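You operate a simulated robot arm through the tools that you are given. There is no shell and no other tool. Be economical: measure what you need, move in short steps, check, and stop when the job is done.

You are at the controls of a simulated two-armed robot. One attempt, no reset.

JOB
On the framing table top, fold the polishing cloth in half and then in half again.

It is judged by the outcome, as a careful person would: the job done as asked, and still so three seconds after it is handed in. It fails if anything else is knocked over, pushed out of place, dropped, spilled or broken. Flat cloth is picked up by pressing the open fingertips on it (5 to 10 N) and closing them slowly along it; thin cloth reads only 2 to 8 mm in the jaws.

ROBOT AND FRAMES
Two 7-joint arms with two-finger parallel grippers on one trunk, on a base that drives. Base frame: it is fixed to the floor where the robot stands at the start and does not move with it; the origin is under the middle of the robot, x ahead of it, y to its left, z up. Readings come in cm, rad, newtons and seconds.
The left shoulder is at the start at [7, 13.3, 112.6], the right one opposite. Places, roughly: framing table top [50, 30, 80]. Payload 1.57 kg a hand.
The TCP of each hand is the grasp point between the finger pads, 3 cm short of the fingertips. In the tool frame z runs along the fingers and y along their closing line. The gripper opens to 8 cm. The fingers are 1.7 cm wide and 1.2 cm thick; the gripper's body (4 by 8.2 cm) begins 8 cm behind the TCP.
Orientation is that of the tool frame in the base frame, as a unit quaternion [x, y, z, w]. With the fingers straight down and closing along the base's y, the tool's x points along the base's -x, its y along +y and its z along -z.

CONTROLS
- The arms move only by the tool step_arm. It takes "left_commands", "right_commands" or both (then of equal length, played together; a hand with none holds still); each is a list of rows, each a list of 6 numbers: the shift along the base's x, y, z in cm, then the turn, a rotation vector about the base's x, y, z in rad. In form: [[dx, dy, dz, wx, wy, wz], ...]. A call has 1 to 10 rows; each row shifts and turns the commanded pose from where the row before left it. "left_fingers" and "right_fingers" are, for a hand that has rows, the opening, from 0 (shut) to 1 (fully open), set as the call begins (left out, the last holds). A row lasts 0.2 s, in which the tool goes at most 5 cm and 0.15 rad; a call with a longer step from one row to the next is refused whole, and so is a gripper value outside its range. Where a pose cannot be reached the arm comes as near as it can. A force on the tool above 40 N (or 10 N above the force at the start of the call, whichever is more), or a blocked arm, ends the call early, and 0.2 s more pass. The fingers move at their own pace (about 15.3 cm/s each) and stop on an object; they squeeze with about 42 N. The grip force told is the motor's: it shows also when the fingers shut on nothing. Time passes only in rows, and 0.2 s behind the last, so rows that do not move let the fingers close. It gives the time, the measured TCP pose, the force on the tool (base axes), the opening and the grip force at its end, in the units of the frame above (readings bear some noise), with the torque about the TCP (base axes, N m) and any sound that the robot's microphone picked up, and new pictures: "pictures" is both (left out), scene, wrist or none (wrist: the cameras of the hands that moved).
- Cameras (640 x 400 px; columns grow to the right, rows downward): "scene" is now at [12.89, -1.15, 133.84]; the picture's right is [-0.15, -0.99, 0.00], its down [-0.71, 0.11, -0.70] and it looks along [0.69, -0.10, -0.72] (base axes); focal length 281 px, centre (320, 200). "left" rides on the left gripper at [7.2, 0.7, -12.2] in its tool frame; the picture's right is [-0.09, 1.00, 0.00], its down [-0.84, -0.08, -0.54] and it looks along [-0.54, -0.05, 0.84] (tool axes); focal length 238 px, centre (320, 200). "right" rides on the right gripper at [7.2, -0.7, -12.2] in its tool frame; the picture's right is [0.09, 1.00, 0.00], its down [-0.84, 0.08, -0.54] and it looks along [-0.54, 0.05, 0.84] (tool axes); focal length 238 px, centre (320, 200). There is no depth. A picture from a camera that has moved, and an enlarged one, comes with that camera's place and axes in the base frame and with its lens.
- raise_lower(by): slides the trunk up (or, below 0, down) by that many cm; the arms and the scene camera ride with it, the base frame stays. It gives what a move gives, with no picture.
- roll_base(legs): drives the robot by 1 to 6 legs, each [ahead, left, turn to the left] in cm, cm and rad, along the robot's own axes; the way and the turn of a leg run together, so that a leg with both is an arc; at most 150 cm and 3.142 rad a leg. The arms and the cameras ride along, it lands a little off, and it stops where it bumps. It gives what a move gives, and a new picture of the scene camera.
- pan_tilt(pan, tilt): turns the head with the scene camera to pan (to the left, within 1.501 rad either way) and tilt (down, from -0.506 to 1.204), counted from straight ahead of the robot. It gives what a move gives, and a new picture of the scene camera.
- zoom(camera, box): a new picture of the part [left, top, right, bottom] of that camera's present view, enlarged. No time passes.
- job_done(): hands the job in; it is judged then, once.

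Work in short steps. Places have to be worked out from the pictures, the camera data and where the tool is seen: move nearer, look again, correct. Check each grasp and each placing, and mend what went wrong. You have 120 turns and 260 pictures in all, those below and enlarged ones among them. Open the grippers and draw the arms clear of the work before you hand the job in, unless the task says otherwise; then end with one line.

The tools are called as name(argument=value, ...) on one line, values as JSON. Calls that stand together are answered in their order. step_arm: Moves the arms, as the interface text tells. Its arguments: {"type":"object","properties":{"left_commands":{"type":"array","items":{"type":"array","items":{"type":"number"}}},"left_fingers":{"type":"number"},"right_commands":{"type":"array","items":{"type":"array","items":{"type":"number"}}},"right_fingers":{"type":"number"},"pictures":{"type":"string","enum":["both","scene","wrist","none"]}},"required":[]} The other tools are called the same way: raise_lower (by) slides the trunk up or down; roll_base (legs) drives the base; pan_tilt (pan, tilt) turns the head that bears the scene camera; zoom (camera, box) takes an enlarged picture of a part of a camera's view; job_done () hands the job in.

At the start:

```text
t: 0.0
left_ee_pos: [51.92, 14.64, 106.15]
left_orientation: [0.0, 1.0, 0.001, 0.0]
left_ft_force: [0.3, -0.5, -0.4]
left_ft_torque: [0.0, 0.02, -0.02]
left_width: 8.0
left_gripper_force: 0.0
right_ee_pos: [42.48, -33.23, 102.17]
right_orientation: [0.001, 1.0, 0.0, 0.0]
right_ft_force: [-0.7, 0.1, 0.5]
right_ft_torque: [0.02, 0.01, 0.01]
right_width: 8.0
right_gripper_force: 0.2
trunk travel left (down, up): [-70.0, 24.0]
robot x, y, heading: [0.27, 0.16, -0.0]
head pan, tilt: [-0.148, 0.801]
```

scene: 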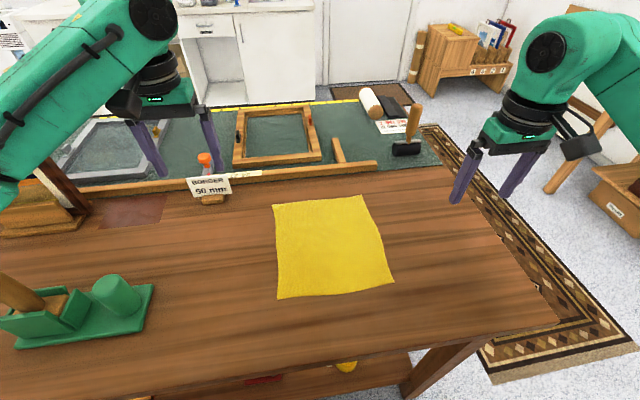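
right: 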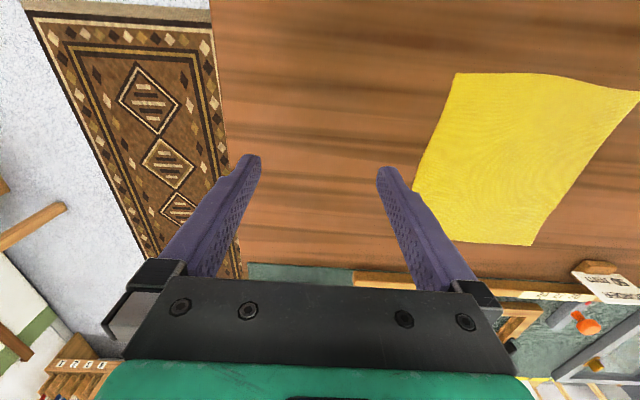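
left: 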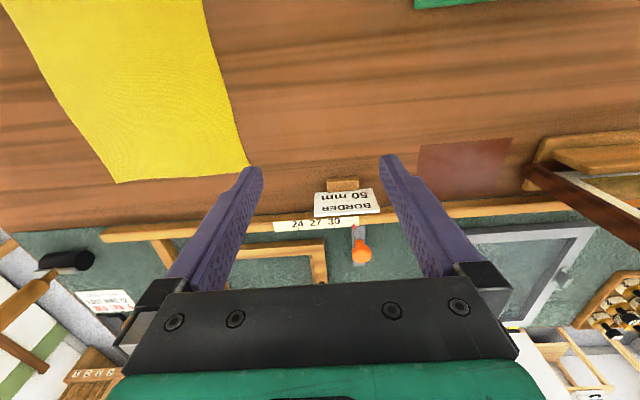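

The cloth lies about x 38.7–64.5, y -20.3–3.7; its far edge is near the reach limit. I look down to see how much room there is between the robot and the table.

pan_tilt(pan=0, tilt=1.2)

```text
t: 0.9
left_ee_pos: [51.82, 14.57, 106.27]
left_orientation: [-0.001, 1.0, 0.001, 0.0]
left_ft_force: [0.4, -0.1, -0.2]
left_ft_torque: [-0.01, -0.05, -0.03]
left_width: 7.99
left_gripper_force: 0.0
right_ee_pos: [42.55, -33.2, 102.12]
right_orientation: [0.0, 1.0, 0.0, 0.0]
right_ft_force: [0.2, 0.1, -0.5]
right_ft_torque: [0.0, -0.03, 0.02]
right_width: 7.98
right_gripper_force: 0.0
trunk travel left (down, up): [-70.0, 24.0]
robot x, y, heading: [0.05, -0.22, -0.004]
head pan, tilt: [0.0, 1.201]
camera scene: at [10.51, 0.03, 131.08], right [0.0, -1.0, 0.0], down [-0.93, 0.0, -0.36], along [0.36, 0.0, -0.93], focal length 281 px, centre (320, 200)
```

scene: 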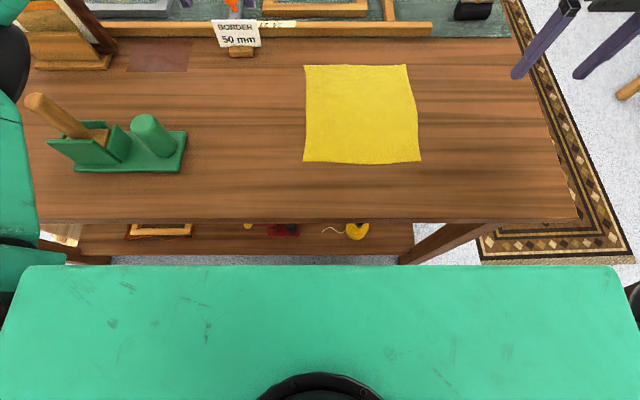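

There is limited room, so I try the reach first: bring both hands above the far corners, with the fingers partly open.

step_arm(left_commands=[[1.9, -2.3, -2.6, 0, 0, 0], [1.9, -2.3, -2.6, 0, 0, 0], [1.9, -2.2, -2.6, 0, 0, 0], [1.9, -2.2, -2.6, 0, 0, 0], [1.9, -2.2, -2.6, 0, 0, 0], [1.9, -2.2, -2.6, 0, 0, 0], [0, 0, 0, 0, 0, 0]], right_commands=[[3.5, 2.5, -2, 0, 0, 0], [3.5, 2.5, -2, 0, 0, 0], [3.5, 2.5, -2, 0, 0, 0], [3.5, 2.5, -2, 0, 0, 0], [3.5, 2.5, -2, 0, 0, 0], [3.5, 2.5, -2, 0, 0, 0], [0, 0, 0, 0, 0, 0]], left_fingers=0.4, right_fingers=0.4)

```text
t: 2.5
left_ee_pos: [59.4, 4.64, 93.9]
left_orientation: [-0.001, 1.0, 0.0, 0.001]
left_ft_force: [-0.7, -0.1, -0.3]
left_ft_torque: [0.02, -0.01, 0.0]
left_width: 3.22
left_gripper_force: 0.1
left hand out of reach, approached as far as the arm can: row 5, 6
right_ee_pos: [59.51, -18.87, 90.77]
right_orientation: [0.001, 1.0, 0.0, 0.001]
right_ft_force: [0.5, 0.0, -0.2]
right_ft_torque: [0.03, 0.0, 0.01]
right_width: 3.19
right_gripper_force: 0.1
right hand out of reach, approached as far as the arm can: row 5, 6
trunk travel left (down, up): [-70.0, 24.0]
robot x, y, heading: [0.08, 0.03, -0.003]
head pan, tilt: [0.0, 1.201]
camera scene: at [10.52, -0.08, 131.08], right [0.0, -1.0, 0.0], down [-0.93, 0.0, -0.36], along [0.36, 0.0, -0.93], focal length 281 px, centre (320, 200)
camera right: at [52.24, -19.62, 102.89], right [-0.09, 1.0, 0.0], down [0.84, 0.08, 0.54], along [0.54, 0.05, -0.84], focal length 238 px, centre (320, 200)
camera left: at [52.39, 5.24, 106.05], right [0.09, 1.0, 0.0], down [0.84, -0.08, 0.54], along [0.54, -0.05, -0.84], focal length 238 px, centre (320, 200)
```

scene: 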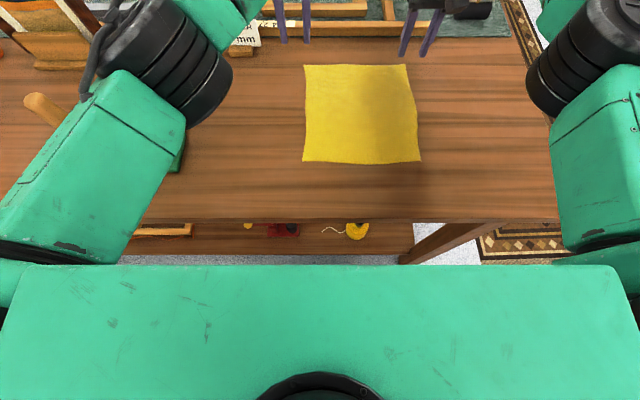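
right: 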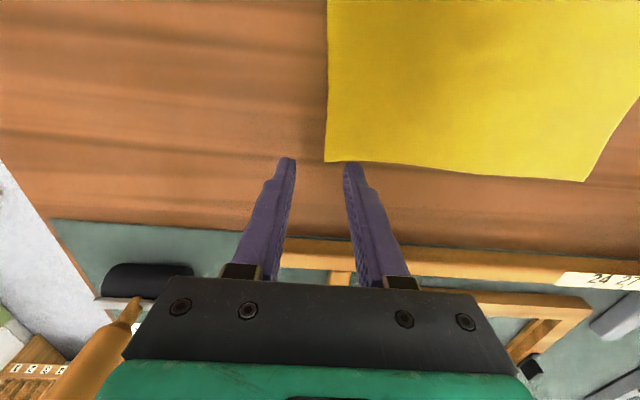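
left: 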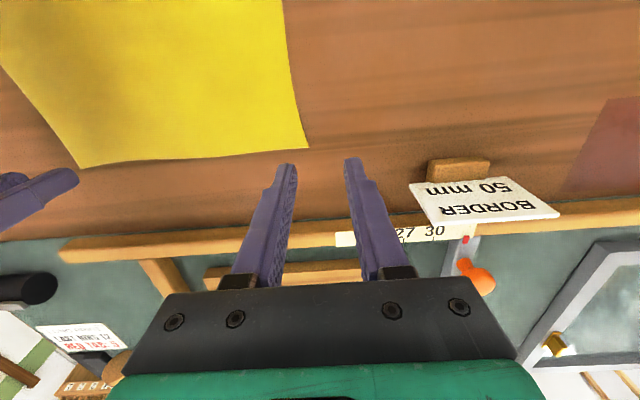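

The wrist views and the scene view agree only if the surface is at about z≈84.8, so the cloth is really about x 36.2–60.1, y -18.8–3.4. I tilt the fingers slightly forward for reach and see where the commanded pose stands.

step_arm(left_commands=[[0, -1, 0, 0, -0.12, 0], [0, -1, 0, 0, -0.12, 0], [0, 0, 0, 0, 0, 0]], right_commands=[[0, 1, 0, 0, -0.12, 0], [0, 1, 0, 0, -0.12, 0], [0, 0, 0, 0, 0, 0]], pictures="none")

```text
t: 3.3
left_ee_pos: [59.38, 2.68, 93.81]
left_orientation: [-0.001, 0.993, -0.001, 0.12]
left_ft_force: [0.7, 0.5, -1.2]
left_ft_torque: [0.0, -0.02, 0.03]
left_width: 3.21
left_gripper_force: 0.1
right_ee_pos: [59.38, -16.85, 90.75]
right_orientation: [0.0, 0.993, 0.001, 0.121]
right_ft_force: [0.3, -0.1, -0.5]
right_ft_torque: [0.03, 0.02, -0.01]
right_width: 3.19
right_gripper_force: 0.0
trunk travel left (down, up): [-70.0, 24.0]
robot x, y, heading: [-0.14, -0.02, -0.002]
head pan, tilt: [0.0, 1.201]
```

Commands start from the measured pose, good. Now to a pre-contact pose above each far corner, with tips at x≈58.8.

step_arm(left_commands=[[-0.7, -1.1, -1.7, 0, 0, 0], [-0.6, -1, -1.6, 0, 0, 0], [0, 0, 0, 0, 0, 0]], right_commands=[[-0.7, 0.5, -0.1, 0, 0, 0], [-0.6, 0.5, -0.1, 0, 0, 0], [0, 0, 0, 0, 0, 0]])

```text
t: 4.1
left_ee_pos: [58.06, 0.51, 90.56]
left_orientation: [-0.001, 0.993, 0.0, 0.119]
left_ft_force: [-0.3, -0.1, 0.0]
left_ft_torque: [0.01, -0.01, -0.02]
left_width: 3.22
left_gripper_force: 0.1
right_ee_pos: [57.96, -15.94, 90.42]
right_orientation: [0.0, 0.993, 0.0, 0.121]
right_ft_force: [0.8, -0.6, -0.2]
right_ft_torque: [0.03, -0.01, -0.01]
right_width: 3.21
right_gripper_force: 0.0
trunk travel left (down, up): [-70.0, 24.0]
robot x, y, heading: [-0.12, 0.14, -0.003]
head pan, tilt: [0.0, 1.201]
camera scene: at [10.5, 0.05, 131.08], right [0.0, -1.0, 0.0], down [-0.93, 0.0, -0.36], along [0.36, 0.0, -0.93], focal length 281 px, centre (320, 200)
camera right: at [48.14, -16.57, 100.63], right [-0.09, 1.0, -0.02], down [0.68, 0.08, 0.73], along [0.72, 0.05, -0.69], focal length 238 px, centre (320, 200)
camera left: at [48.33, 1.18, 100.64], right [0.09, 1.0, 0.02], down [0.68, -0.08, 0.73], along [0.72, -0.05, -0.69], focal length 238 px, centre (320, 200)
```

scene: 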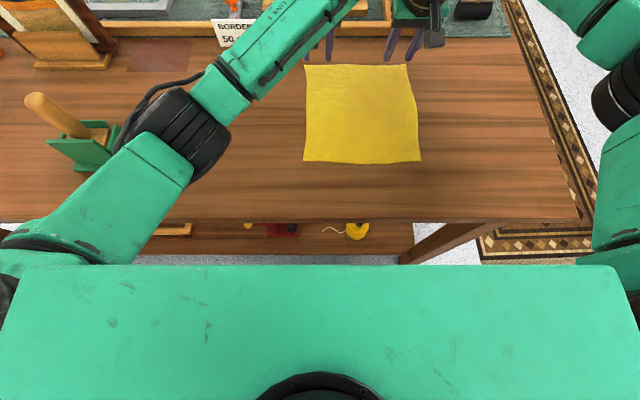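
right: 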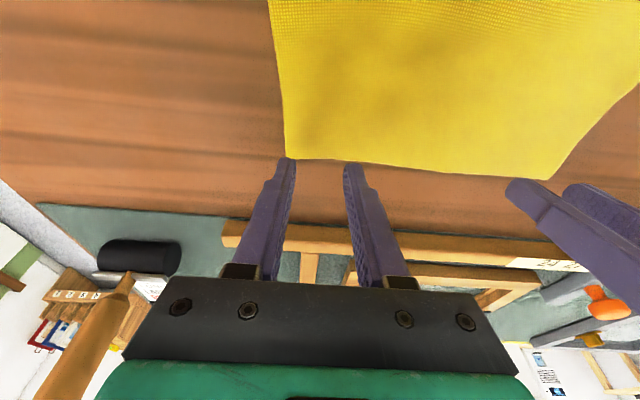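
left: 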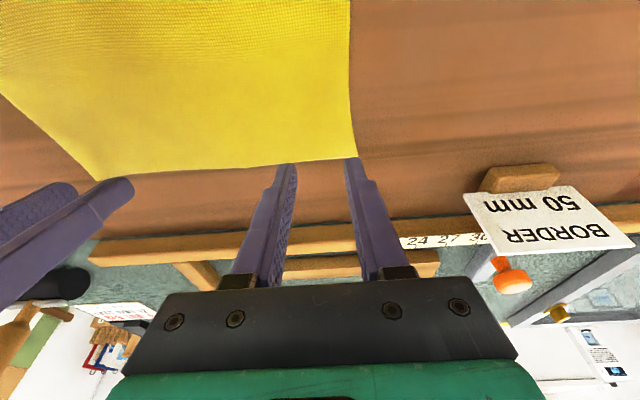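

Corners now read (60.2, -18.6) and (60.2, 3.5), so the tips are well placed. I lower in small steps to find contact.

step_arm(left_commands=[[0, -0.2, -1.2, 0, 0, 0], [0, 0, -1.0, 0, 0, 0], [0, 0, -0.3, 0, 0, 0], [0, 0, -0.2, 0, 0, 0]], right_commands=[[0, 0.4, -1.2, 0, 0, 0], [0, 0, -0.9, 0, 0, 0], [0, 0, -0.3, 0, 0, 0], [0, 0, -0.2, 0, 0, 0]], pictures="none")

```text
t: 5.1
left_ee_pos: [57.93, 0.49, 88.17]
left_orientation: [0.0, 0.992, -0.001, 0.124]
left_ft_force: [4.4, 0.3, 19.2]
left_ft_torque: [0.22, -0.11, -0.05]
left_width: 3.22
left_gripper_force: 0.2
right_ee_pos: [57.8, -15.51, 88.12]
right_orientation: [0.0, 0.993, 0.0, 0.122]
right_ft_force: [0.8, 1.8, 2.9]
right_ft_torque: [-0.04, -0.01, 0.02]
right_width: 3.2
right_gripper_force: 0.1
trunk travel left (down, up): [-70.0, 24.0]
robot x, y, heading: [-0.08, -0.02, 0.004]
head pan, tilt: [0.0, 1.201]
```

Contact: left presses 19 N, right 3 N. I trim both toward 5–10 N.

step_arm(left_commands=[[0, 0, 0.15, 0, 0, 0], [0, 0, 0, 0, 0, 0]], right_commands=[[0, 0, -0.1, 0, 0, 0], [0, 0, 0, 0, 0, 0]], pictures="none")

```text
t: 5.7
left_ee_pos: [57.78, 0.43, 88.2]
left_orientation: [-0.002, 0.993, -0.001, 0.12]
left_ft_force: [3.3, -1.0, 15.2]
left_ft_torque: [0.16, -0.11, -0.08]
left_width: 3.2
left_gripper_force: 0.1
right_ee_pos: [57.86, -15.58, 88.14]
right_orientation: [0.0, 0.992, 0.001, 0.123]
right_ft_force: [2.6, -2.3, 15.0]
right_ft_torque: [-0.19, -0.07, 0.04]
right_width: 3.19
right_gripper_force: 0.1
trunk travel left (down, up): [-70.0, 24.0]
robot x, y, heading: [0.19, -0.36, -0.001]
head pan, tilt: [0.0, 1.201]
```

step_arm(left_commands=[[0, 0, 0.08, 0, 0, 0], [0, 0, 0, 0, 0, 0]], right_commands=[[0, 0, 0.08, 0, 0, 0], [0, 0, 0, 0, 0, 0]], pictures="none")

```text
t: 6.3
left_ee_pos: [57.71, 0.4, 88.26]
left_orientation: [0.0, 0.993, -0.001, 0.121]
left_ft_force: [2.4, -0.7, 9.8]
left_ft_torque: [0.09, -0.08, -0.04]
left_width: 3.2
left_gripper_force: 0.0
right_ee_pos: [57.88, -15.48, 88.26]
right_orientation: [0.0, 0.992, 0.0, 0.122]
right_ft_force: [3.7, -3.2, 20.8]
right_ft_torque: [-0.27, -0.12, 0.03]
right_width: 3.22
right_gripper_force: 0.2
trunk travel left (down, up): [-70.0, 24.0]
robot x, y, heading: [0.17, -0.4, -0.002]
head pan, tilt: [0.0, 1.201]
```

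Left is right at 10 N; I ease the right up a little and start closing slowly.

step_arm(left_commands=[[0, 0, 0, 0, 0, 0]], right_commands=[[0, 0, 0.15, 0, 0, 0]], left_fingers=0.3, right_fingers=0.35, pictures="none")

step_arm(left_commands=[[0, 0, 0, 0, 0, 0]], right_commands=[[0, 0, 0, 0, 0, 0]], left_fingers=0.2, right_fingers=0.2)

```text
t: 6.7
left_ee_pos: [57.62, 0.32, 88.27]
left_orientation: [0.0, 0.993, 0.0, 0.121]
left_ft_force: [-1.1, -0.9, 10.7]
left_ft_torque: [0.06, 0.06, 0.05]
left_width: 2.27
left_gripper_force: 0.0
right_ee_pos: [57.74, -15.31, 88.18]
right_orientation: [-0.001, 0.993, 0.0, 0.122]
right_ft_force: [2.5, 0.7, 12.5]
right_ft_torque: [-0.07, -0.02, 0.02]
right_width: 2.65
right_gripper_force: 0.0
trunk travel left (down, up): [-70.0, 24.0]
robot x, y, heading: [0.07, 0.42, -0.002]
head pan, tilt: [0.0, 1.201]
```

```text
t: 7.1
left_ee_pos: [57.69, 0.47, 88.25]
left_orientation: [-0.001, 0.993, -0.001, 0.121]
left_ft_force: [-1.2, -1.2, 9.1]
left_ft_torque: [-0.02, 0.05, 0.0]
left_width: 1.57
left_gripper_force: 0.0
right_ee_pos: [57.8, -15.4, 88.12]
right_orientation: [0.0, 0.993, -0.001, 0.121]
right_ft_force: [-0.9, 0.6, 10.5]
right_ft_torque: [0.0, 0.02, 0.03]
right_width: 1.39
right_gripper_force: 0.0
trunk travel left (down, up): [-70.0, 24.0]
robot x, y, heading: [-0.06, 0.42, 0.001]
head pan, tilt: [0.0, 1.201]
camera scene: at [10.07, 0.1, 131.11], right [0.0, -1.0, 0.0], down [-0.93, 0.0, -0.37], along [0.37, 0.0, -0.93], focal length 281 px, centre (320, 200)
camera right: at [47.84, -16.1, 98.29], right [-0.09, 1.0, -0.02], down [0.68, 0.08, 0.73], along [0.73, 0.05, -0.69], focal length 238 px, centre (320, 200)
camera left: at [47.95, 1.07, 98.29], right [0.09, 1.0, 0.02], down [0.68, -0.08, 0.73], along [0.73, -0.05, -0.69], focal length 238 px, centre (320, 200)
```

scene: 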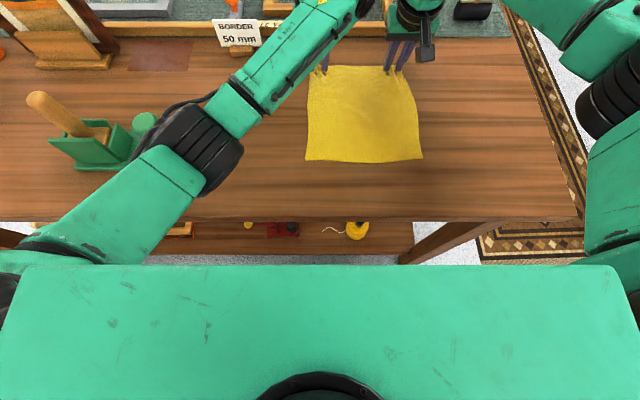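
right: 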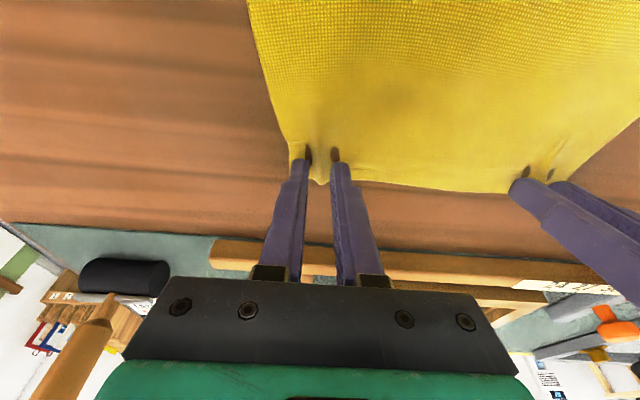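
left: 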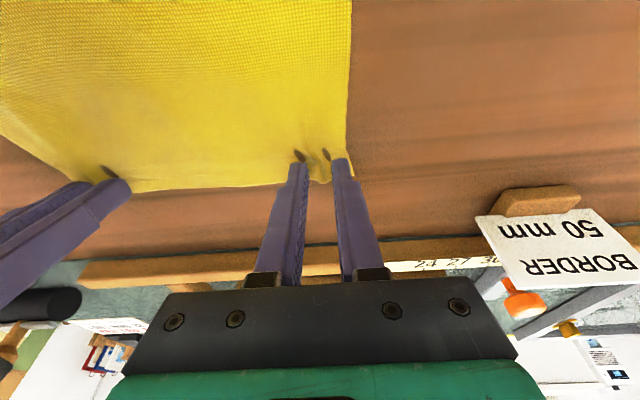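

The cloth is bunching between both pairs of tips. I close on to shut in two steps.

step_arm(left_commands=[[0, 0, 0, 0, 0, 0]], right_commands=[[0, 0, 0, 0, 0, 0]], left_fingers=0.1, right_fingers=0.1, pictures="none")

step_arm(left_commands=[[0, 0, 0, 0, 0, 0], [0, 0, 0, 0, 0, 0]], right_commands=[[0, 0, 0, 0, 0, 0], [0, 0, 0, 0, 0, 0]], left_fingers=0, right_fingers=0, pictures="wrist")

```text
t: 7.5
left_ee_pos: [57.63, 0.44, 88.29]
left_orientation: [0.0, 0.993, -0.001, 0.121]
left_ft_force: [-1.4, -2.9, 8.8]
left_ft_torque: [-0.09, 0.04, -0.01]
left_width: 0.87
left_gripper_force: 0.6
right_ee_pos: [57.73, -15.35, 88.15]
right_orientation: [0.0, 0.993, 0.0, 0.121]
right_ft_force: [-1.5, 3.0, 8.0]
right_ft_torque: [0.04, 0.03, -0.03]
right_width: 0.85
right_gripper_force: 0.1
trunk travel left (down, up): [-70.0, 24.0]
robot x, y, heading: [-0.29, 0.32, 0.001]
head pan, tilt: [0.0, 1.201]
```

```text
t: 8.1
left_ee_pos: [57.84, 0.18, 88.21]
left_orientation: [0.0, 0.993, -0.002, 0.121]
left_ft_force: [-1.0, -14.6, 7.2]
left_ft_torque: [-0.49, -0.02, -0.01]
left_width: 0.22
left_gripper_force: 23.7
right_ee_pos: [57.89, -15.23, 88.19]
right_orientation: [-0.002, 0.993, 0.001, 0.122]
right_ft_force: [-0.4, 15.6, 6.2]
right_ft_torque: [0.44, 0.03, 0.1]
right_width: 0.2
right_gripper_force: 23.7
trunk travel left (down, up): [-70.0, 24.0]
robot x, y, heading: [0.06, -0.04, -0.003]
head pan, tilt: [0.0, 1.201]
camera right: at [47.93, -16.05, 98.29], right [-0.09, 1.0, -0.02], down [0.68, 0.08, 0.73], along [0.73, 0.05, -0.69], focal length 238 px, centre (320, 200)
camera left: at [48.02, 0.93, 98.29], right [0.09, 1.0, 0.02], down [0.68, -0.08, 0.73], along [0.73, -0.05, -0.69], focal length 238 px, centre (320, 200)
```

right: 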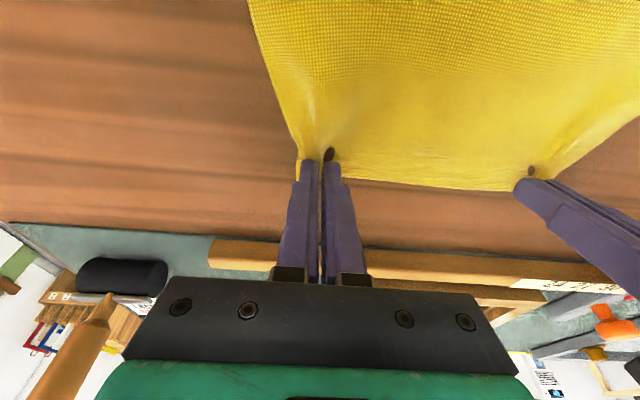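
left: 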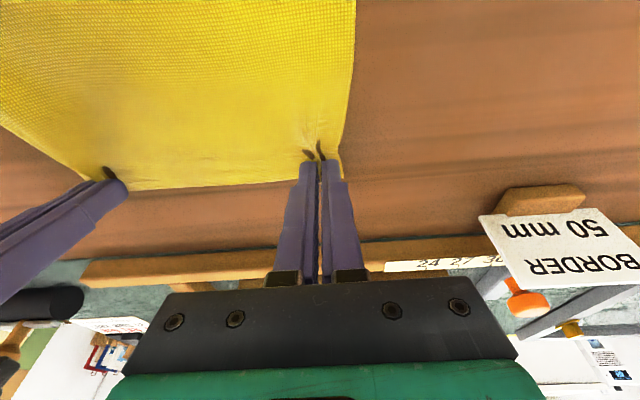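

Both hands grip cloth (2 mm). I start the arc: up and back, relaxing the sideways tension, then check that the cloth comes along.

step_arm(left_commands=[[0, -0.3, 1.5, 0, 0, 0], [-0.4, 0, 2, 0, 0.06, 0], [-1.6, 0, 3.1, 0, 0.06, 0], [0, 0, 0, 0, 0, 0]], right_commands=[[0, 0.3, 1.5, 0, 0, 0], [-0.4, 0, 2, 0, 0.06, 0], [-1.6, 0, 3.1, 0, 0.06, 0], [0, 0, 0, 0, 0, 0]])

```text
t: 9.1
left_ee_pos: [56.27, 0.12, 94.64]
left_orientation: [-0.001, 0.998, 0.0, 0.059]
left_ft_force: [-0.3, -7.8, -0.3]
left_ft_torque: [-0.24, 0.0, 0.06]
left_width: 0.16
left_gripper_force: 24.0
right_ee_pos: [56.11, -15.14, 94.75]
right_orientation: [0.0, 0.998, 0.0, 0.06]
right_ft_force: [-0.1, 8.5, -0.1]
right_ft_torque: [0.24, 0.03, 0.04]
right_width: 0.17
right_gripper_force: 23.6
trunk travel left (down, up): [-70.0, 24.0]
robot x, y, heading: [0.09, 0.14, -0.0]
head pan, tilt: [0.0, 1.201]
camera scene: at [10.58, 0.04, 131.07], right [0.0, -1.0, 0.0], down [-0.93, 0.0, -0.36], along [0.36, 0.0, -0.93], focal length 281 px, centre (320, 200)
camera right: at [47.46, -15.82, 105.99], right [-0.09, 1.0, -0.01], down [0.77, 0.08, 0.64], along [0.64, 0.05, -0.77], focal length 238 px, centre (320, 200)
camera left: at [47.76, 0.72, 105.84], right [0.09, 1.0, 0.01], down [0.77, -0.08, 0.64], along [0.63, -0.05, -0.77], focal length 238 px, centre (320, 200)
```

scene: 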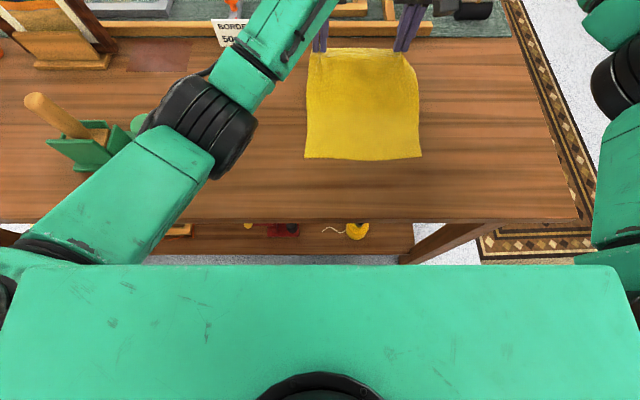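
right: 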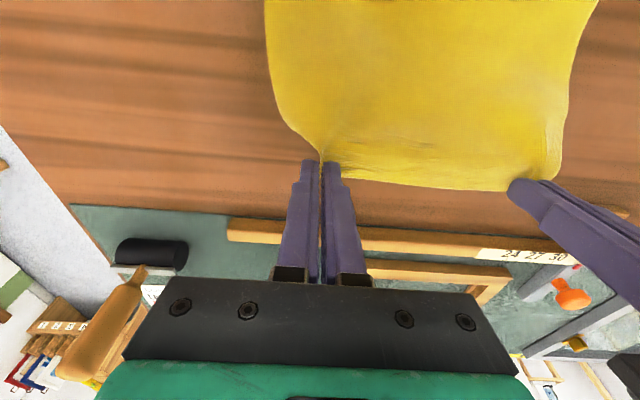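
left: 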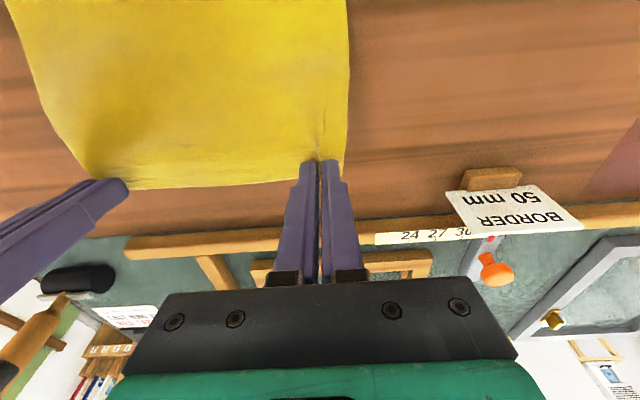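

The edge is held and lifting cleanly. I carry it over the crease line along the arc.

step_arm(left_commands=[[-2.8, 0, 1.6, 0, 0.06, 0], [-3.2, 0, 0.9, 0, 0.06, 0], [-3.4, 0, 0, 0, 0, 0], [-3.4, 0, -1, 0, 0, 0], [-2.8, 0, -2, 0, 0, 0], [0, 0, 0, 0, 0, 0]], right_commands=[[-2.8, 0, 1.6, 0, 0.06, 0], [-3.2, 0, 0.9, 0, 0.06, 0], [-3.4, 0, 0, 0, 0, 0], [-3.4, 0, -1, 0, 0, 0], [-2.8, 0, -2, 0, 0, 0], [0, 0, 0, 0, 0, 0]])

```text
t: 10.5
left_ee_pos: [40.49, 0.02, 94.03]
left_orientation: [-0.001, 1.0, 0.0, -0.001]
left_ft_force: [0.1, -7.7, 0.0]
left_ft_torque: [-0.26, -0.01, 0.08]
left_width: 0.18
left_gripper_force: 23.5
right_ee_pos: [40.48, -15.05, 94.34]
right_orientation: [0.0, 1.0, 0.0, 0.001]
right_ft_force: [-0.8, 7.6, -0.2]
right_ft_torque: [0.26, 0.05, 0.01]
right_width: 0.18
right_gripper_force: 23.0
trunk travel left (down, up): [-70.0, 24.0]
robot x, y, heading: [0.42, 0.12, 0.002]
head pan, tilt: [0.0, 1.201]
camera scene: at [10.55, 0.04, 131.08], right [0.0, -1.0, 0.0], down [-0.93, 0.0, -0.36], along [0.36, 0.0, -0.93], focal length 281 px, centre (320, 200)
camera right: at [33.27, -15.88, 106.49], right [-0.09, 1.0, 0.0], down [0.84, 0.08, 0.54], along [0.54, 0.05, -0.84], focal length 238 px, centre (320, 200)
camera left: at [33.47, 0.67, 106.21], right [0.09, 1.0, 0.0], down [0.84, -0.07, 0.54], along [0.54, -0.05, -0.84], focal length 238 px, centre (320, 200)
```

scene: 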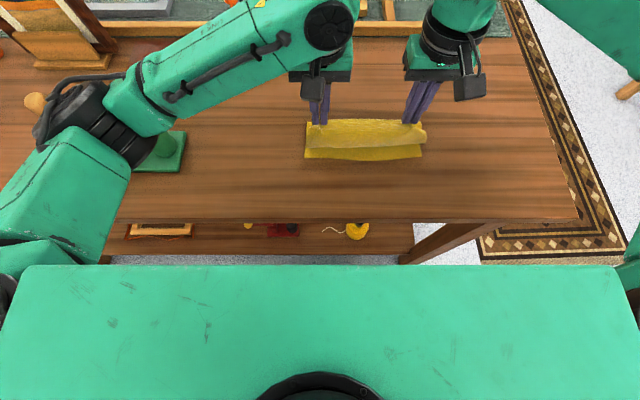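
right: 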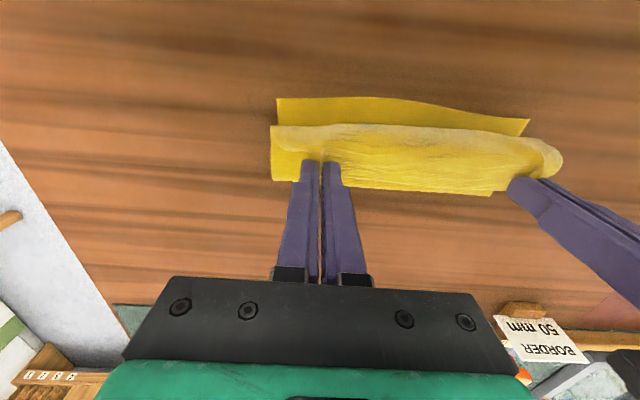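
left: 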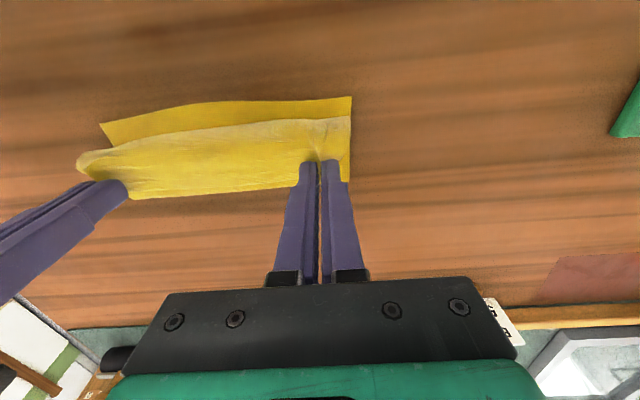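

The fold is coming over; I zoom in to see how the loop lies before setting the edge down.

zoom(camera="scene", box=[270, 90, 450, 180])

zoom(camera="right", box=[240, 80, 580, 220])

```text
3.56 times, centred on (360, 135) of scene
camera zoom: at [10.55, 0.04, 131.08], right [0.0, -1.0, 0.0], down [-0.93, 0.0, -0.36], along [0.36, 0.0, -0.93], focal length 998 px, centre (178, 431)
```

zoom: 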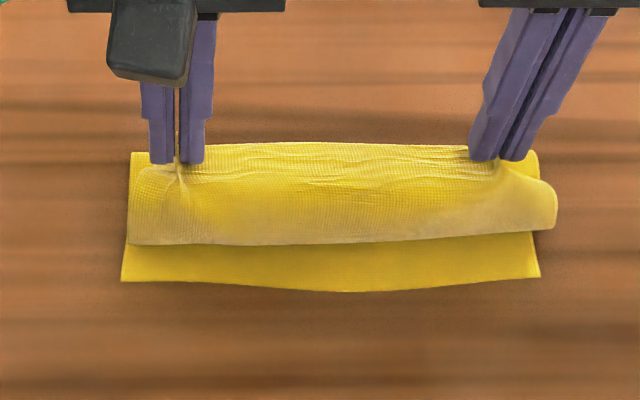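

```text
1.88 times, centred on (410, 150) of right
camera zoom: at [33.27, -15.88, 106.49], right [-0.09, 1.0, 0.0], down [0.84, 0.08, 0.54], along [0.54, 0.05, -0.84], focal length 449 px, centre (151, 294)
```

zoom: 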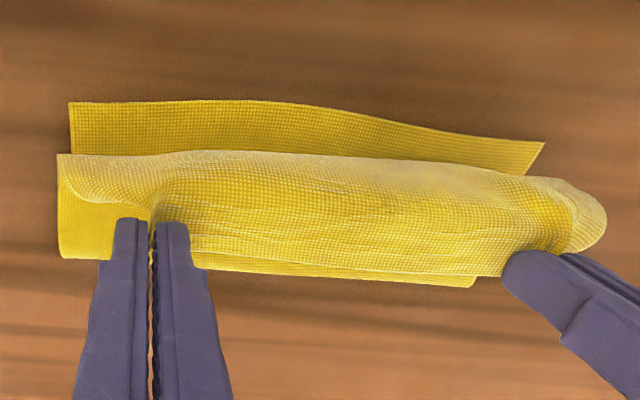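

The cloth had some slack and bulged forward under the fingertips. I go back slowly to re-stretch it, then will come over again on a slightly larger, tauter arc.

step_arm(left_commands=[[1.5, 0, 1.5, 0, 0, 0], [1.8, 0, 1.3, 0, 0, 0], [2, 0, 1, 0, 0, 0], [2, 0, 0.6, 0, 0, 0], [2, 0, 0, 0, 0, 0], [2, 0, 0, 0, 0, 0], [1.5, 0, 0, 0, 0, 0], [0, 0, 0, 0, 0, 0]], right_commands=[[1.5, 0, 1.5, 0, 0, 0], [1.8, 0, 1.3, 0, 0, 0], [2, 0, 1, 0, 0, 0], [2, 0, 0.3, 0, 0, 0], [2, 0, 0, 0, 0, 0], [2, 0, 0, 0, 0, 0], [1.5, 0, 0, 0, 0, 0], [0, 0, 0, 0, 0, 0]])

```text
t: 12.3
left_ee_pos: [53.2, -0.07, 98.44]
left_orientation: [0.0, 1.0, 0.0, 0.001]
left_ft_force: [0.6, -6.9, -0.4]
left_ft_torque: [-0.23, -0.03, 0.09]
left_width: 0.17
left_gripper_force: 23.8
right_ee_pos: [53.25, -14.99, 98.19]
right_orientation: [-0.001, 1.0, 0.0, 0.0]
right_ft_force: [-1.0, 7.0, 0.0]
right_ft_torque: [0.21, 0.0, -0.03]
right_width: 0.16
right_gripper_force: 23.1
trunk travel left (down, up): [-70.0, 24.0]
robot x, y, heading: [0.32, -0.39, -0.001]
head pan, tilt: [0.0, 1.201]
camera scene: at [10.46, 0.04, 131.08], right [0.0, -1.0, 0.0], down [-0.93, 0.0, -0.36], along [0.36, 0.0, -0.93], focal length 281 px, centre (320, 200)
camera right: at [46.02, -15.85, 110.37], right [-0.09, 1.0, 0.0], down [0.84, 0.08, 0.54], along [0.54, 0.05, -0.84], focal length 238 px, centre (320, 200)
camera left: at [46.2, 0.66, 110.69], right [0.09, 1.0, 0.0], down [0.84, -0.08, 0.54], along [0.54, -0.05, -0.84], focal length 238 px, centre (320, 200)
```

scene: 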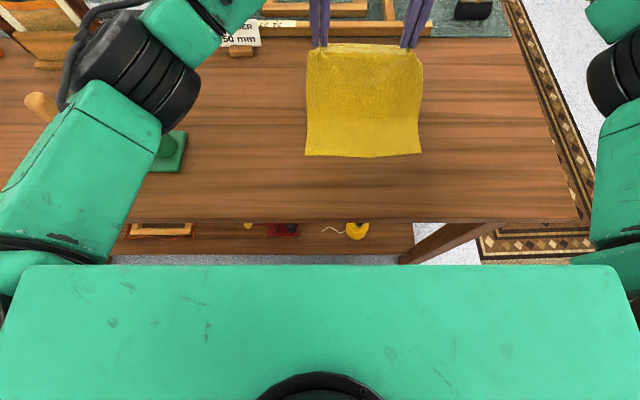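
right: 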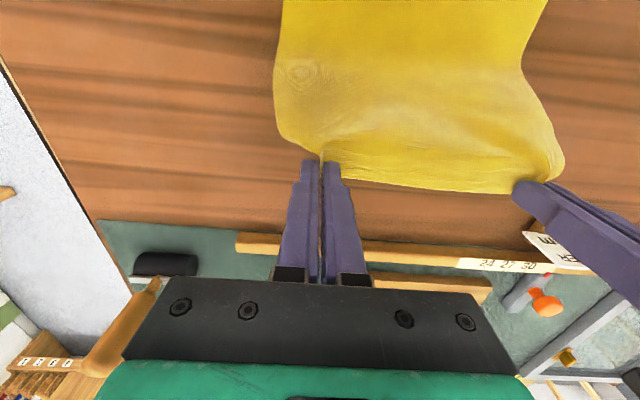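
left: 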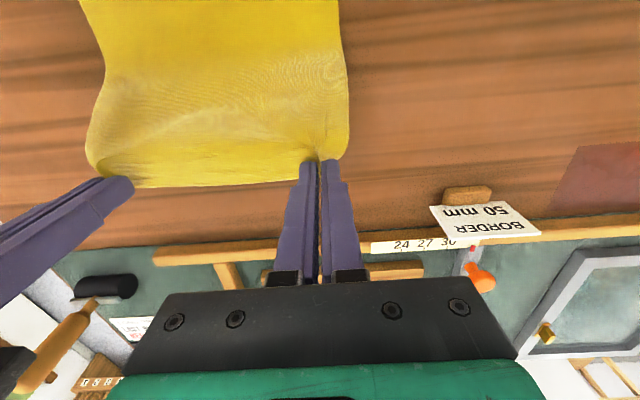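

The cloth is re-stretched, near edge now about x 37.7, so the crease should be at about 48.9 with radius 11.2. I bring it over slowly along that taut arc.

step_arm(left_commands=[[-1.65, 0, 0.5, 0, 0, 0], [-1.65, 0, 0.5, 0, 0, 0], [-1.5, 0, -0.1, 0, 0, 0], [-1.5, 0, -0.1, 0, 0, 0], [-1.4, 0, -0.45, 0, 0, 0], [-1.4, 0, -0.45, 0, 0, 0], [-1.25, 0, -0.75, 0, 0, 0], [-1.25, 0, -0.75, 0, 0, 0], [-1, 0, -1.1, 0, 0, 0], [-1, 0, -1.1, 0, 0, 0]], right_commands=[[-1.65, 0, 0.6, 0, 0, 0], [-1.65, 0, 0.6, 0, 0, 0], [-1.5, 0, -0.1, 0, 0, 0], [-1.5, 0, -0.1, 0, 0, 0], [-1.4, 0, -0.45, 0, 0, 0], [-1.4, 0, -0.45, 0, 0, 0], [-1.25, 0, -0.75, 0, 0, 0], [-1.25, 0, -0.75, 0, 0, 0], [-1, 0, -1.1, 0, 0, 0], [-1, 0, -1.1, 0, 0, 0]])

```text
t: 14.5
left_ee_pos: [39.54, 0.02, 94.91]
left_orientation: [-0.001, 1.0, 0.0, 0.0]
left_ft_force: [0.7, -8.8, -0.3]
left_ft_torque: [-0.23, -0.01, 0.06]
left_width: 0.16
left_gripper_force: 23.6
right_ee_pos: [39.8, -15.22, 94.86]
right_orientation: [0.0, 1.0, 0.001, 0.0]
right_ft_force: [-0.6, 9.1, 0.4]
right_ft_torque: [0.27, -0.01, 0.0]
right_width: 0.15
right_gripper_force: 23.6
trunk travel left (down, up): [-70.0, 24.0]
robot x, y, heading: [0.03, -0.31, -0.006]
head pan, tilt: [0.0, 1.201]
camera scene: at [10.46, 0.02, 131.09], right [0.0, -1.0, 0.0], down [-0.93, 0.0, -0.36], along [0.36, 0.0, -0.93], focal length 281 px, centre (320, 200)
camera right: at [32.51, -15.94, 106.93], right [-0.09, 1.0, 0.0], down [0.84, 0.08, 0.54], along [0.54, 0.05, -0.84], focal length 238 px, centre (320, 200)
camera left: at [32.5, 0.63, 106.99], right [0.09, 1.0, 0.0], down [0.84, -0.08, 0.54], along [0.54, -0.05, -0.84], focal length 238 px, centre (320, 200)
```

scene: 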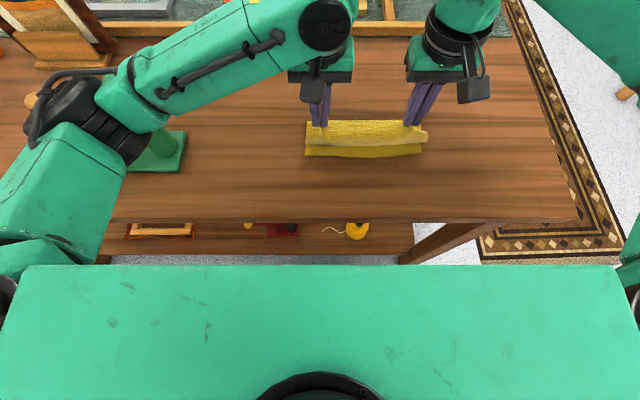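
right: 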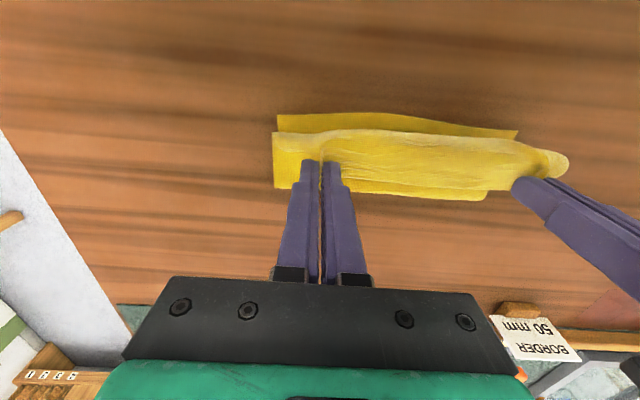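
left: 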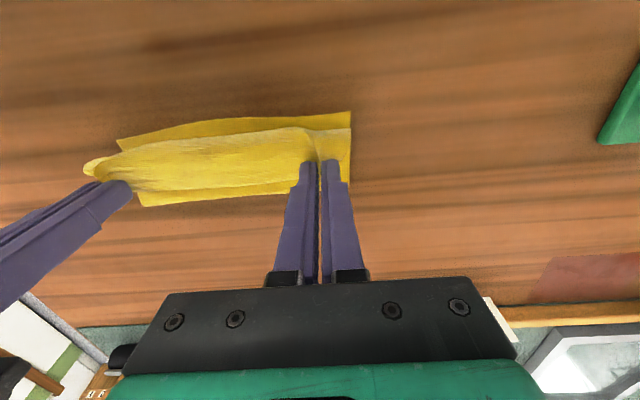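

The pinched edge keeps its orientation in the jaws, so the body leaves toward the robot and bulges. Pitching the grippers (fingers pointing away from me) rolls the edge over; I do this slowly while drawing slightly nearward.

step_arm(left_commands=[[-0.6, 0, -0.2, 0, -0.12, 0], [-0.6, 0, -0.2, 0, -0.12, 0], [-0.6, 0, -0.2, 0, -0.12, 0], [-0.6, 0, -0.2, 0, -0.12, 0], [-0.6, 0, -0.2, 0, -0.12, 0], [-0.6, 0, -0.2, 0, -0.12, 0], [0, 0, 0, 0, 0, 0]], right_commands=[[-0.6, 0, -0.2, 0, -0.12, 0], [-0.6, 0, -0.2, 0, -0.12, 0], [-0.6, 0, -0.2, 0, -0.12, 0], [-0.6, 0, -0.2, 0, -0.12, 0], [-0.6, 0, -0.2, 0, -0.12, 0], [-0.6, 0, -0.2, 0, -0.12, 0], [0, 0, 0, 0, 0, 0]])

```text
t: 16.1
left_ee_pos: [36.09, 0.05, 93.53]
left_orientation: [0.0, 0.936, -0.001, 0.352]
left_ft_force: [1.0, -9.3, -0.3]
left_ft_torque: [-0.24, -0.01, -0.13]
left_width: 0.19
left_gripper_force: 23.6
right_ee_pos: [36.66, -15.11, 93.53]
right_orientation: [0.0, 0.955, 0.0, 0.296]
right_ft_force: [-1.0, 8.8, 0.7]
right_ft_torque: [0.24, -0.01, 0.18]
right_width: 0.19
right_gripper_force: 23.3
right hand out of reach, approached as far as the arm can: row 6
trunk travel left (down, up): [-70.0, 24.0]
robot x, y, heading: [-0.04, 0.32, 0.001]
head pan, tilt: [0.0, 1.201]
camera scene: at [10.5, 0.03, 131.08], right [0.0, -1.0, 0.0], down [-0.93, 0.0, -0.36], along [0.36, 0.0, -0.93], focal length 281 px, centre (320, 200)
camera right: at [23.84, -15.86, 99.56], right [-0.08, 1.0, -0.05], down [0.38, 0.08, 0.92], along [0.92, 0.05, -0.39], focal length 238 px, centre (320, 200)
camera left: at [22.76, 0.71, 97.95], right [0.07, 1.0, 0.06], down [0.27, -0.08, 0.96], along [0.96, -0.05, -0.27], focal length 238 px, centre (320, 200)
```

scene: 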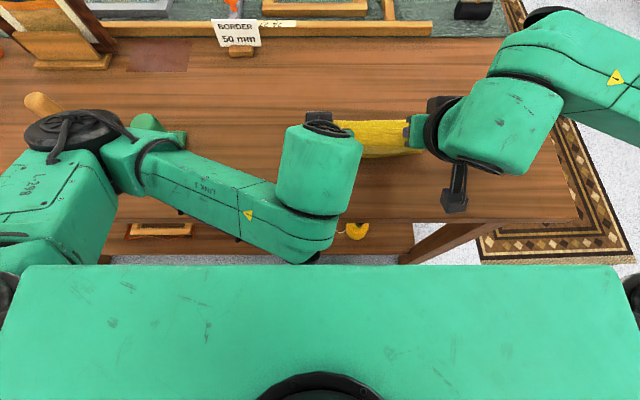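
right: 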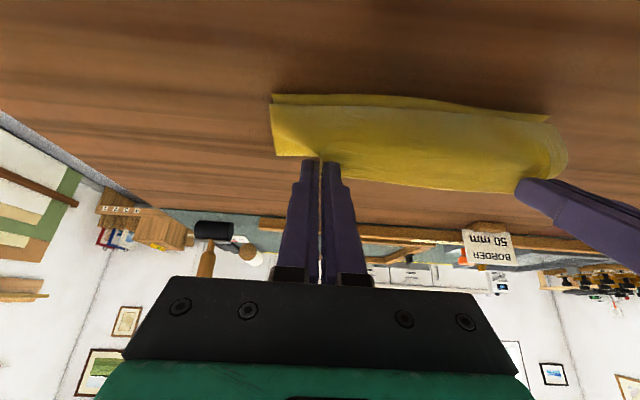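
left: 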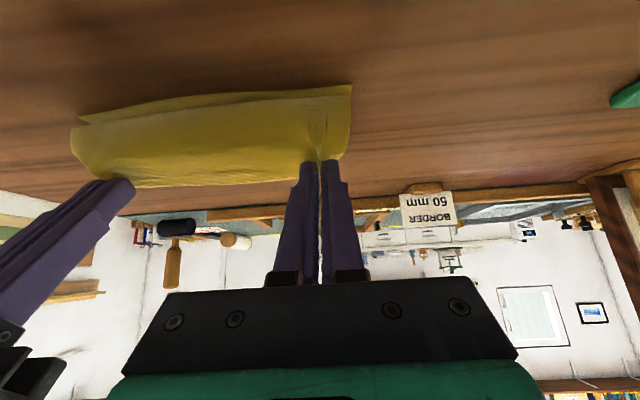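

The cloth leaves the jaws toward the robot, so a better way is to use that: lift the cloth until it hangs, set its bottom edge down far away, lay the lower half toward me, then carry the held edge outward over it – no flip needed. I untilt and lift.

step_arm(left_commands=[[0.5, 0, 1.8, 0, 0.09, 0], [1, 0, 1.8, 0, 0.09, 0], [1.9, 0, 1.8, 0, 0.09, 0], [1.9, 0, 1.8, 0, 0.09, 0], [1.9, 0, 1.8, 0, 0.09, 0], [1.9, 0, 1.8, 0, 0.09, 0], [2, 0, 1.8, 0, 0.09, 0], [2, 0, 1.8, 0, 0.09, 0], [2, 0, 1.8, 0, 0, 0], [1.8, 0, 1.8, 0, 0, 0]], right_commands=[[0.5, 0, 1.8, 0, 0.075, 0], [1, 0, 1.8, 0, 0.075, 0], [1.8, 0, 1.8, 0, 0.075, 0], [1.8, 0, 1.8, 0, 0.075, 0], [1.8, 0, 1.8, 0, 0.075, 0], [1.8, 0, 1.8, 0, 0.075, 0], [1.9, 0, 1.8, 0, 0.075, 0], [2, 0, 1.8, 0, 0.075, 0], [2, 0, 1.8, 0, 0, 0], [1.7, 0, 1.8, 0, 0, 0]])

```text
t: 18.3
left_ee_pos: [52.82, 0.39, 111.62]
left_orientation: [0.001, 1.0, -0.002, 0.0]
left_ft_force: [1.1, -10.9, -0.6]
left_ft_torque: [-0.33, -0.03, 0.08]
left_width: 0.18
left_gripper_force: 23.5
right_ee_pos: [53.0, -14.92, 111.55]
right_orientation: [-0.001, 1.0, 0.0, 0.0]
right_ft_force: [-0.5, 10.1, -0.5]
right_ft_torque: [0.38, 0.01, -0.04]
right_width: 0.17
right_gripper_force: 22.7
trunk travel left (down, up): [-70.0, 24.0]
robot x, y, heading: [0.13, 0.36, 0.002]
head pan, tilt: [0.0, 1.201]
camera scene: at [10.49, 0.02, 131.08], right [0.0, -1.0, 0.0], down [-0.93, 0.0, -0.36], along [0.36, 0.0, -0.93], focal length 281 px, centre (320, 200)
camera right: at [45.8, -15.77, 123.7], right [-0.09, 1.0, 0.0], down [0.84, 0.08, 0.54], along [0.54, 0.05, -0.84], focal length 238 px, centre (320, 200)
camera left: at [45.86, 0.97, 123.67], right [0.09, 1.0, 0.0], down [0.84, -0.08, 0.54], along [0.54, -0.05, -0.84], focal length 238 px, centre (320, 200)
```

scene: 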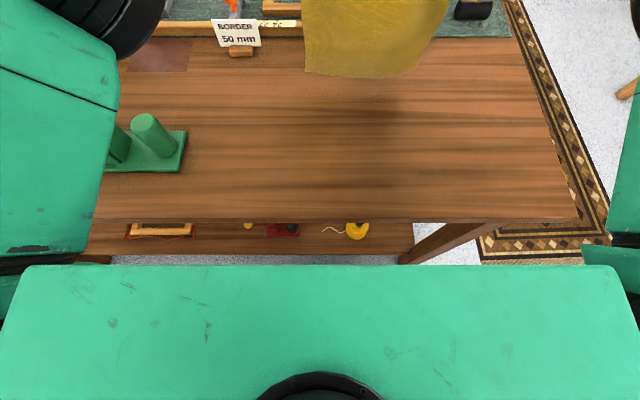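
right: 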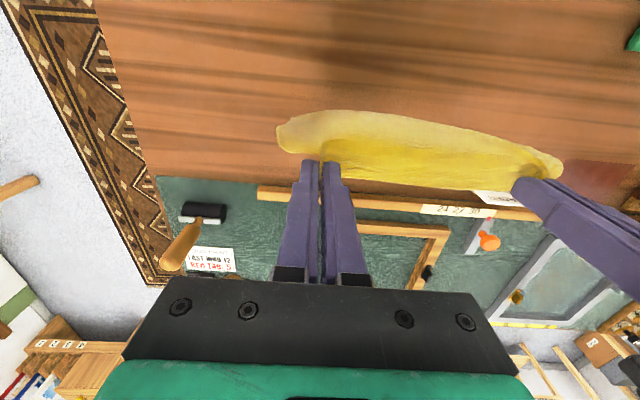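
left: 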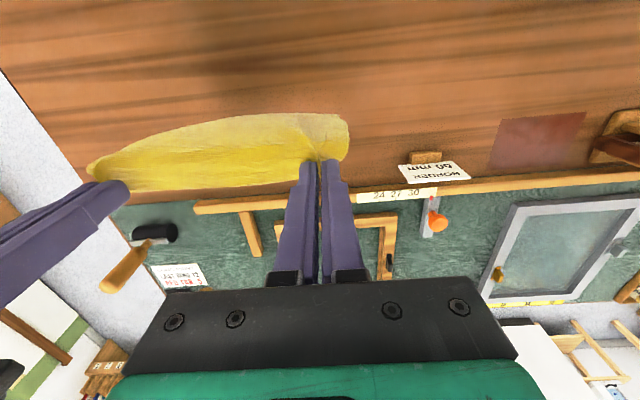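

The cloth hangs free with its bottom edge just above the table at x≈55. I lower while drawing the hands nearward so the lower half is laid down toward me.

step_arm(left_commands=[[-0.5, 0, -1.3, 0, 0, 0], [-0.8, 0, -1.3, 0, 0, 0], [-0.9, 0, -1.3, 0, 0, 0], [-1, 0, -1.3, 0, 0, 0], [-1, 0, -1.3, 0, 0, 0], [-1, 0, -1.3, 0, 0, 0], [-1, 0, -1.3, 0, 0, 0], [-1, 0, -1.3, 0, 0, 0], [-1, 0, -1.3, 0, 0, 0], [-1, 0, -1.3, 0, 0, 0]], right_commands=[[-0.5, 0, -1.3, 0, 0, 0], [-0.8, 0, -1.3, 0, 0, 0], [-0.9, 0, -1.3, 0, 0, 0], [-1, 0, -1.3, 0, 0, 0], [-1, 0, -1.3, 0, 0, 0], [-1, 0, -1.3, 0, 0, 0], [-1, 0, -1.3, 0, 0, 0], [-1, 0, -1.3, 0, 0, 0], [-1, 0, -1.3, 0, 0, 0], [-1, 0, -1.3, 0, 0, 0]])

```text
t: 20.5
left_ee_pos: [43.64, 0.1, 98.59]
left_orientation: [0.0, 1.0, 0.001, 0.0]
left_ft_force: [1.1, -8.5, 0.1]
left_ft_torque: [-0.27, -0.03, 0.06]
left_width: 0.17
left_gripper_force: 23.4
right_ee_pos: [43.64, -15.11, 98.56]
right_orientation: [0.0, 1.0, 0.0, 0.0]
right_ft_force: [-0.6, 8.1, 0.4]
right_ft_torque: [0.26, 0.02, -0.05]
right_width: 0.17
right_gripper_force: 23.3
trunk travel left (down, up): [-70.0, 24.0]
robot x, y, heading: [-0.25, 0.02, 0.003]
head pan, tilt: [0.0, 1.201]
camera scene: at [10.48, 0.02, 131.09], right [0.0, -1.0, 0.0], down [-0.93, 0.0, -0.36], along [0.36, 0.0, -0.93], focal length 281 px, centre (320, 200)
camera right: at [36.49, -15.84, 110.73], right [-0.09, 1.0, 0.0], down [0.84, 0.08, 0.54], along [0.54, 0.05, -0.84], focal length 238 px, centre (320, 200)
camera left: at [36.71, 0.71, 110.71], right [0.09, 1.0, 0.0], down [0.84, -0.08, 0.54], along [0.54, -0.05, -0.84], focal length 238 px, centre (320, 200)
```

scene: 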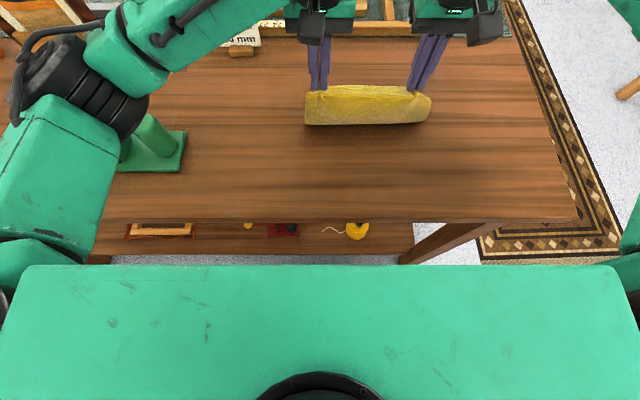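
right: 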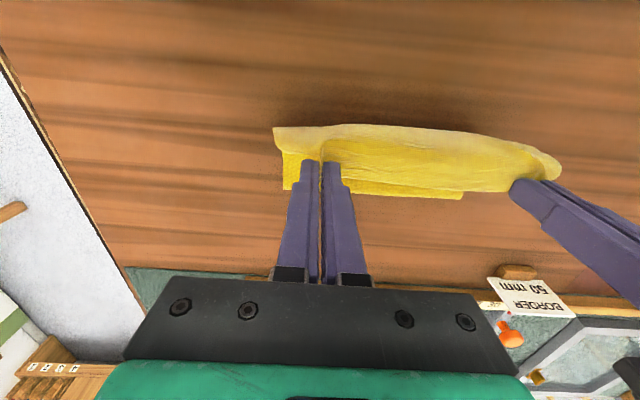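
left: 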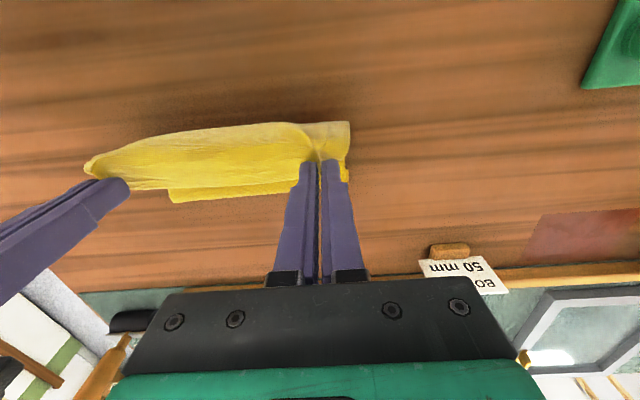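

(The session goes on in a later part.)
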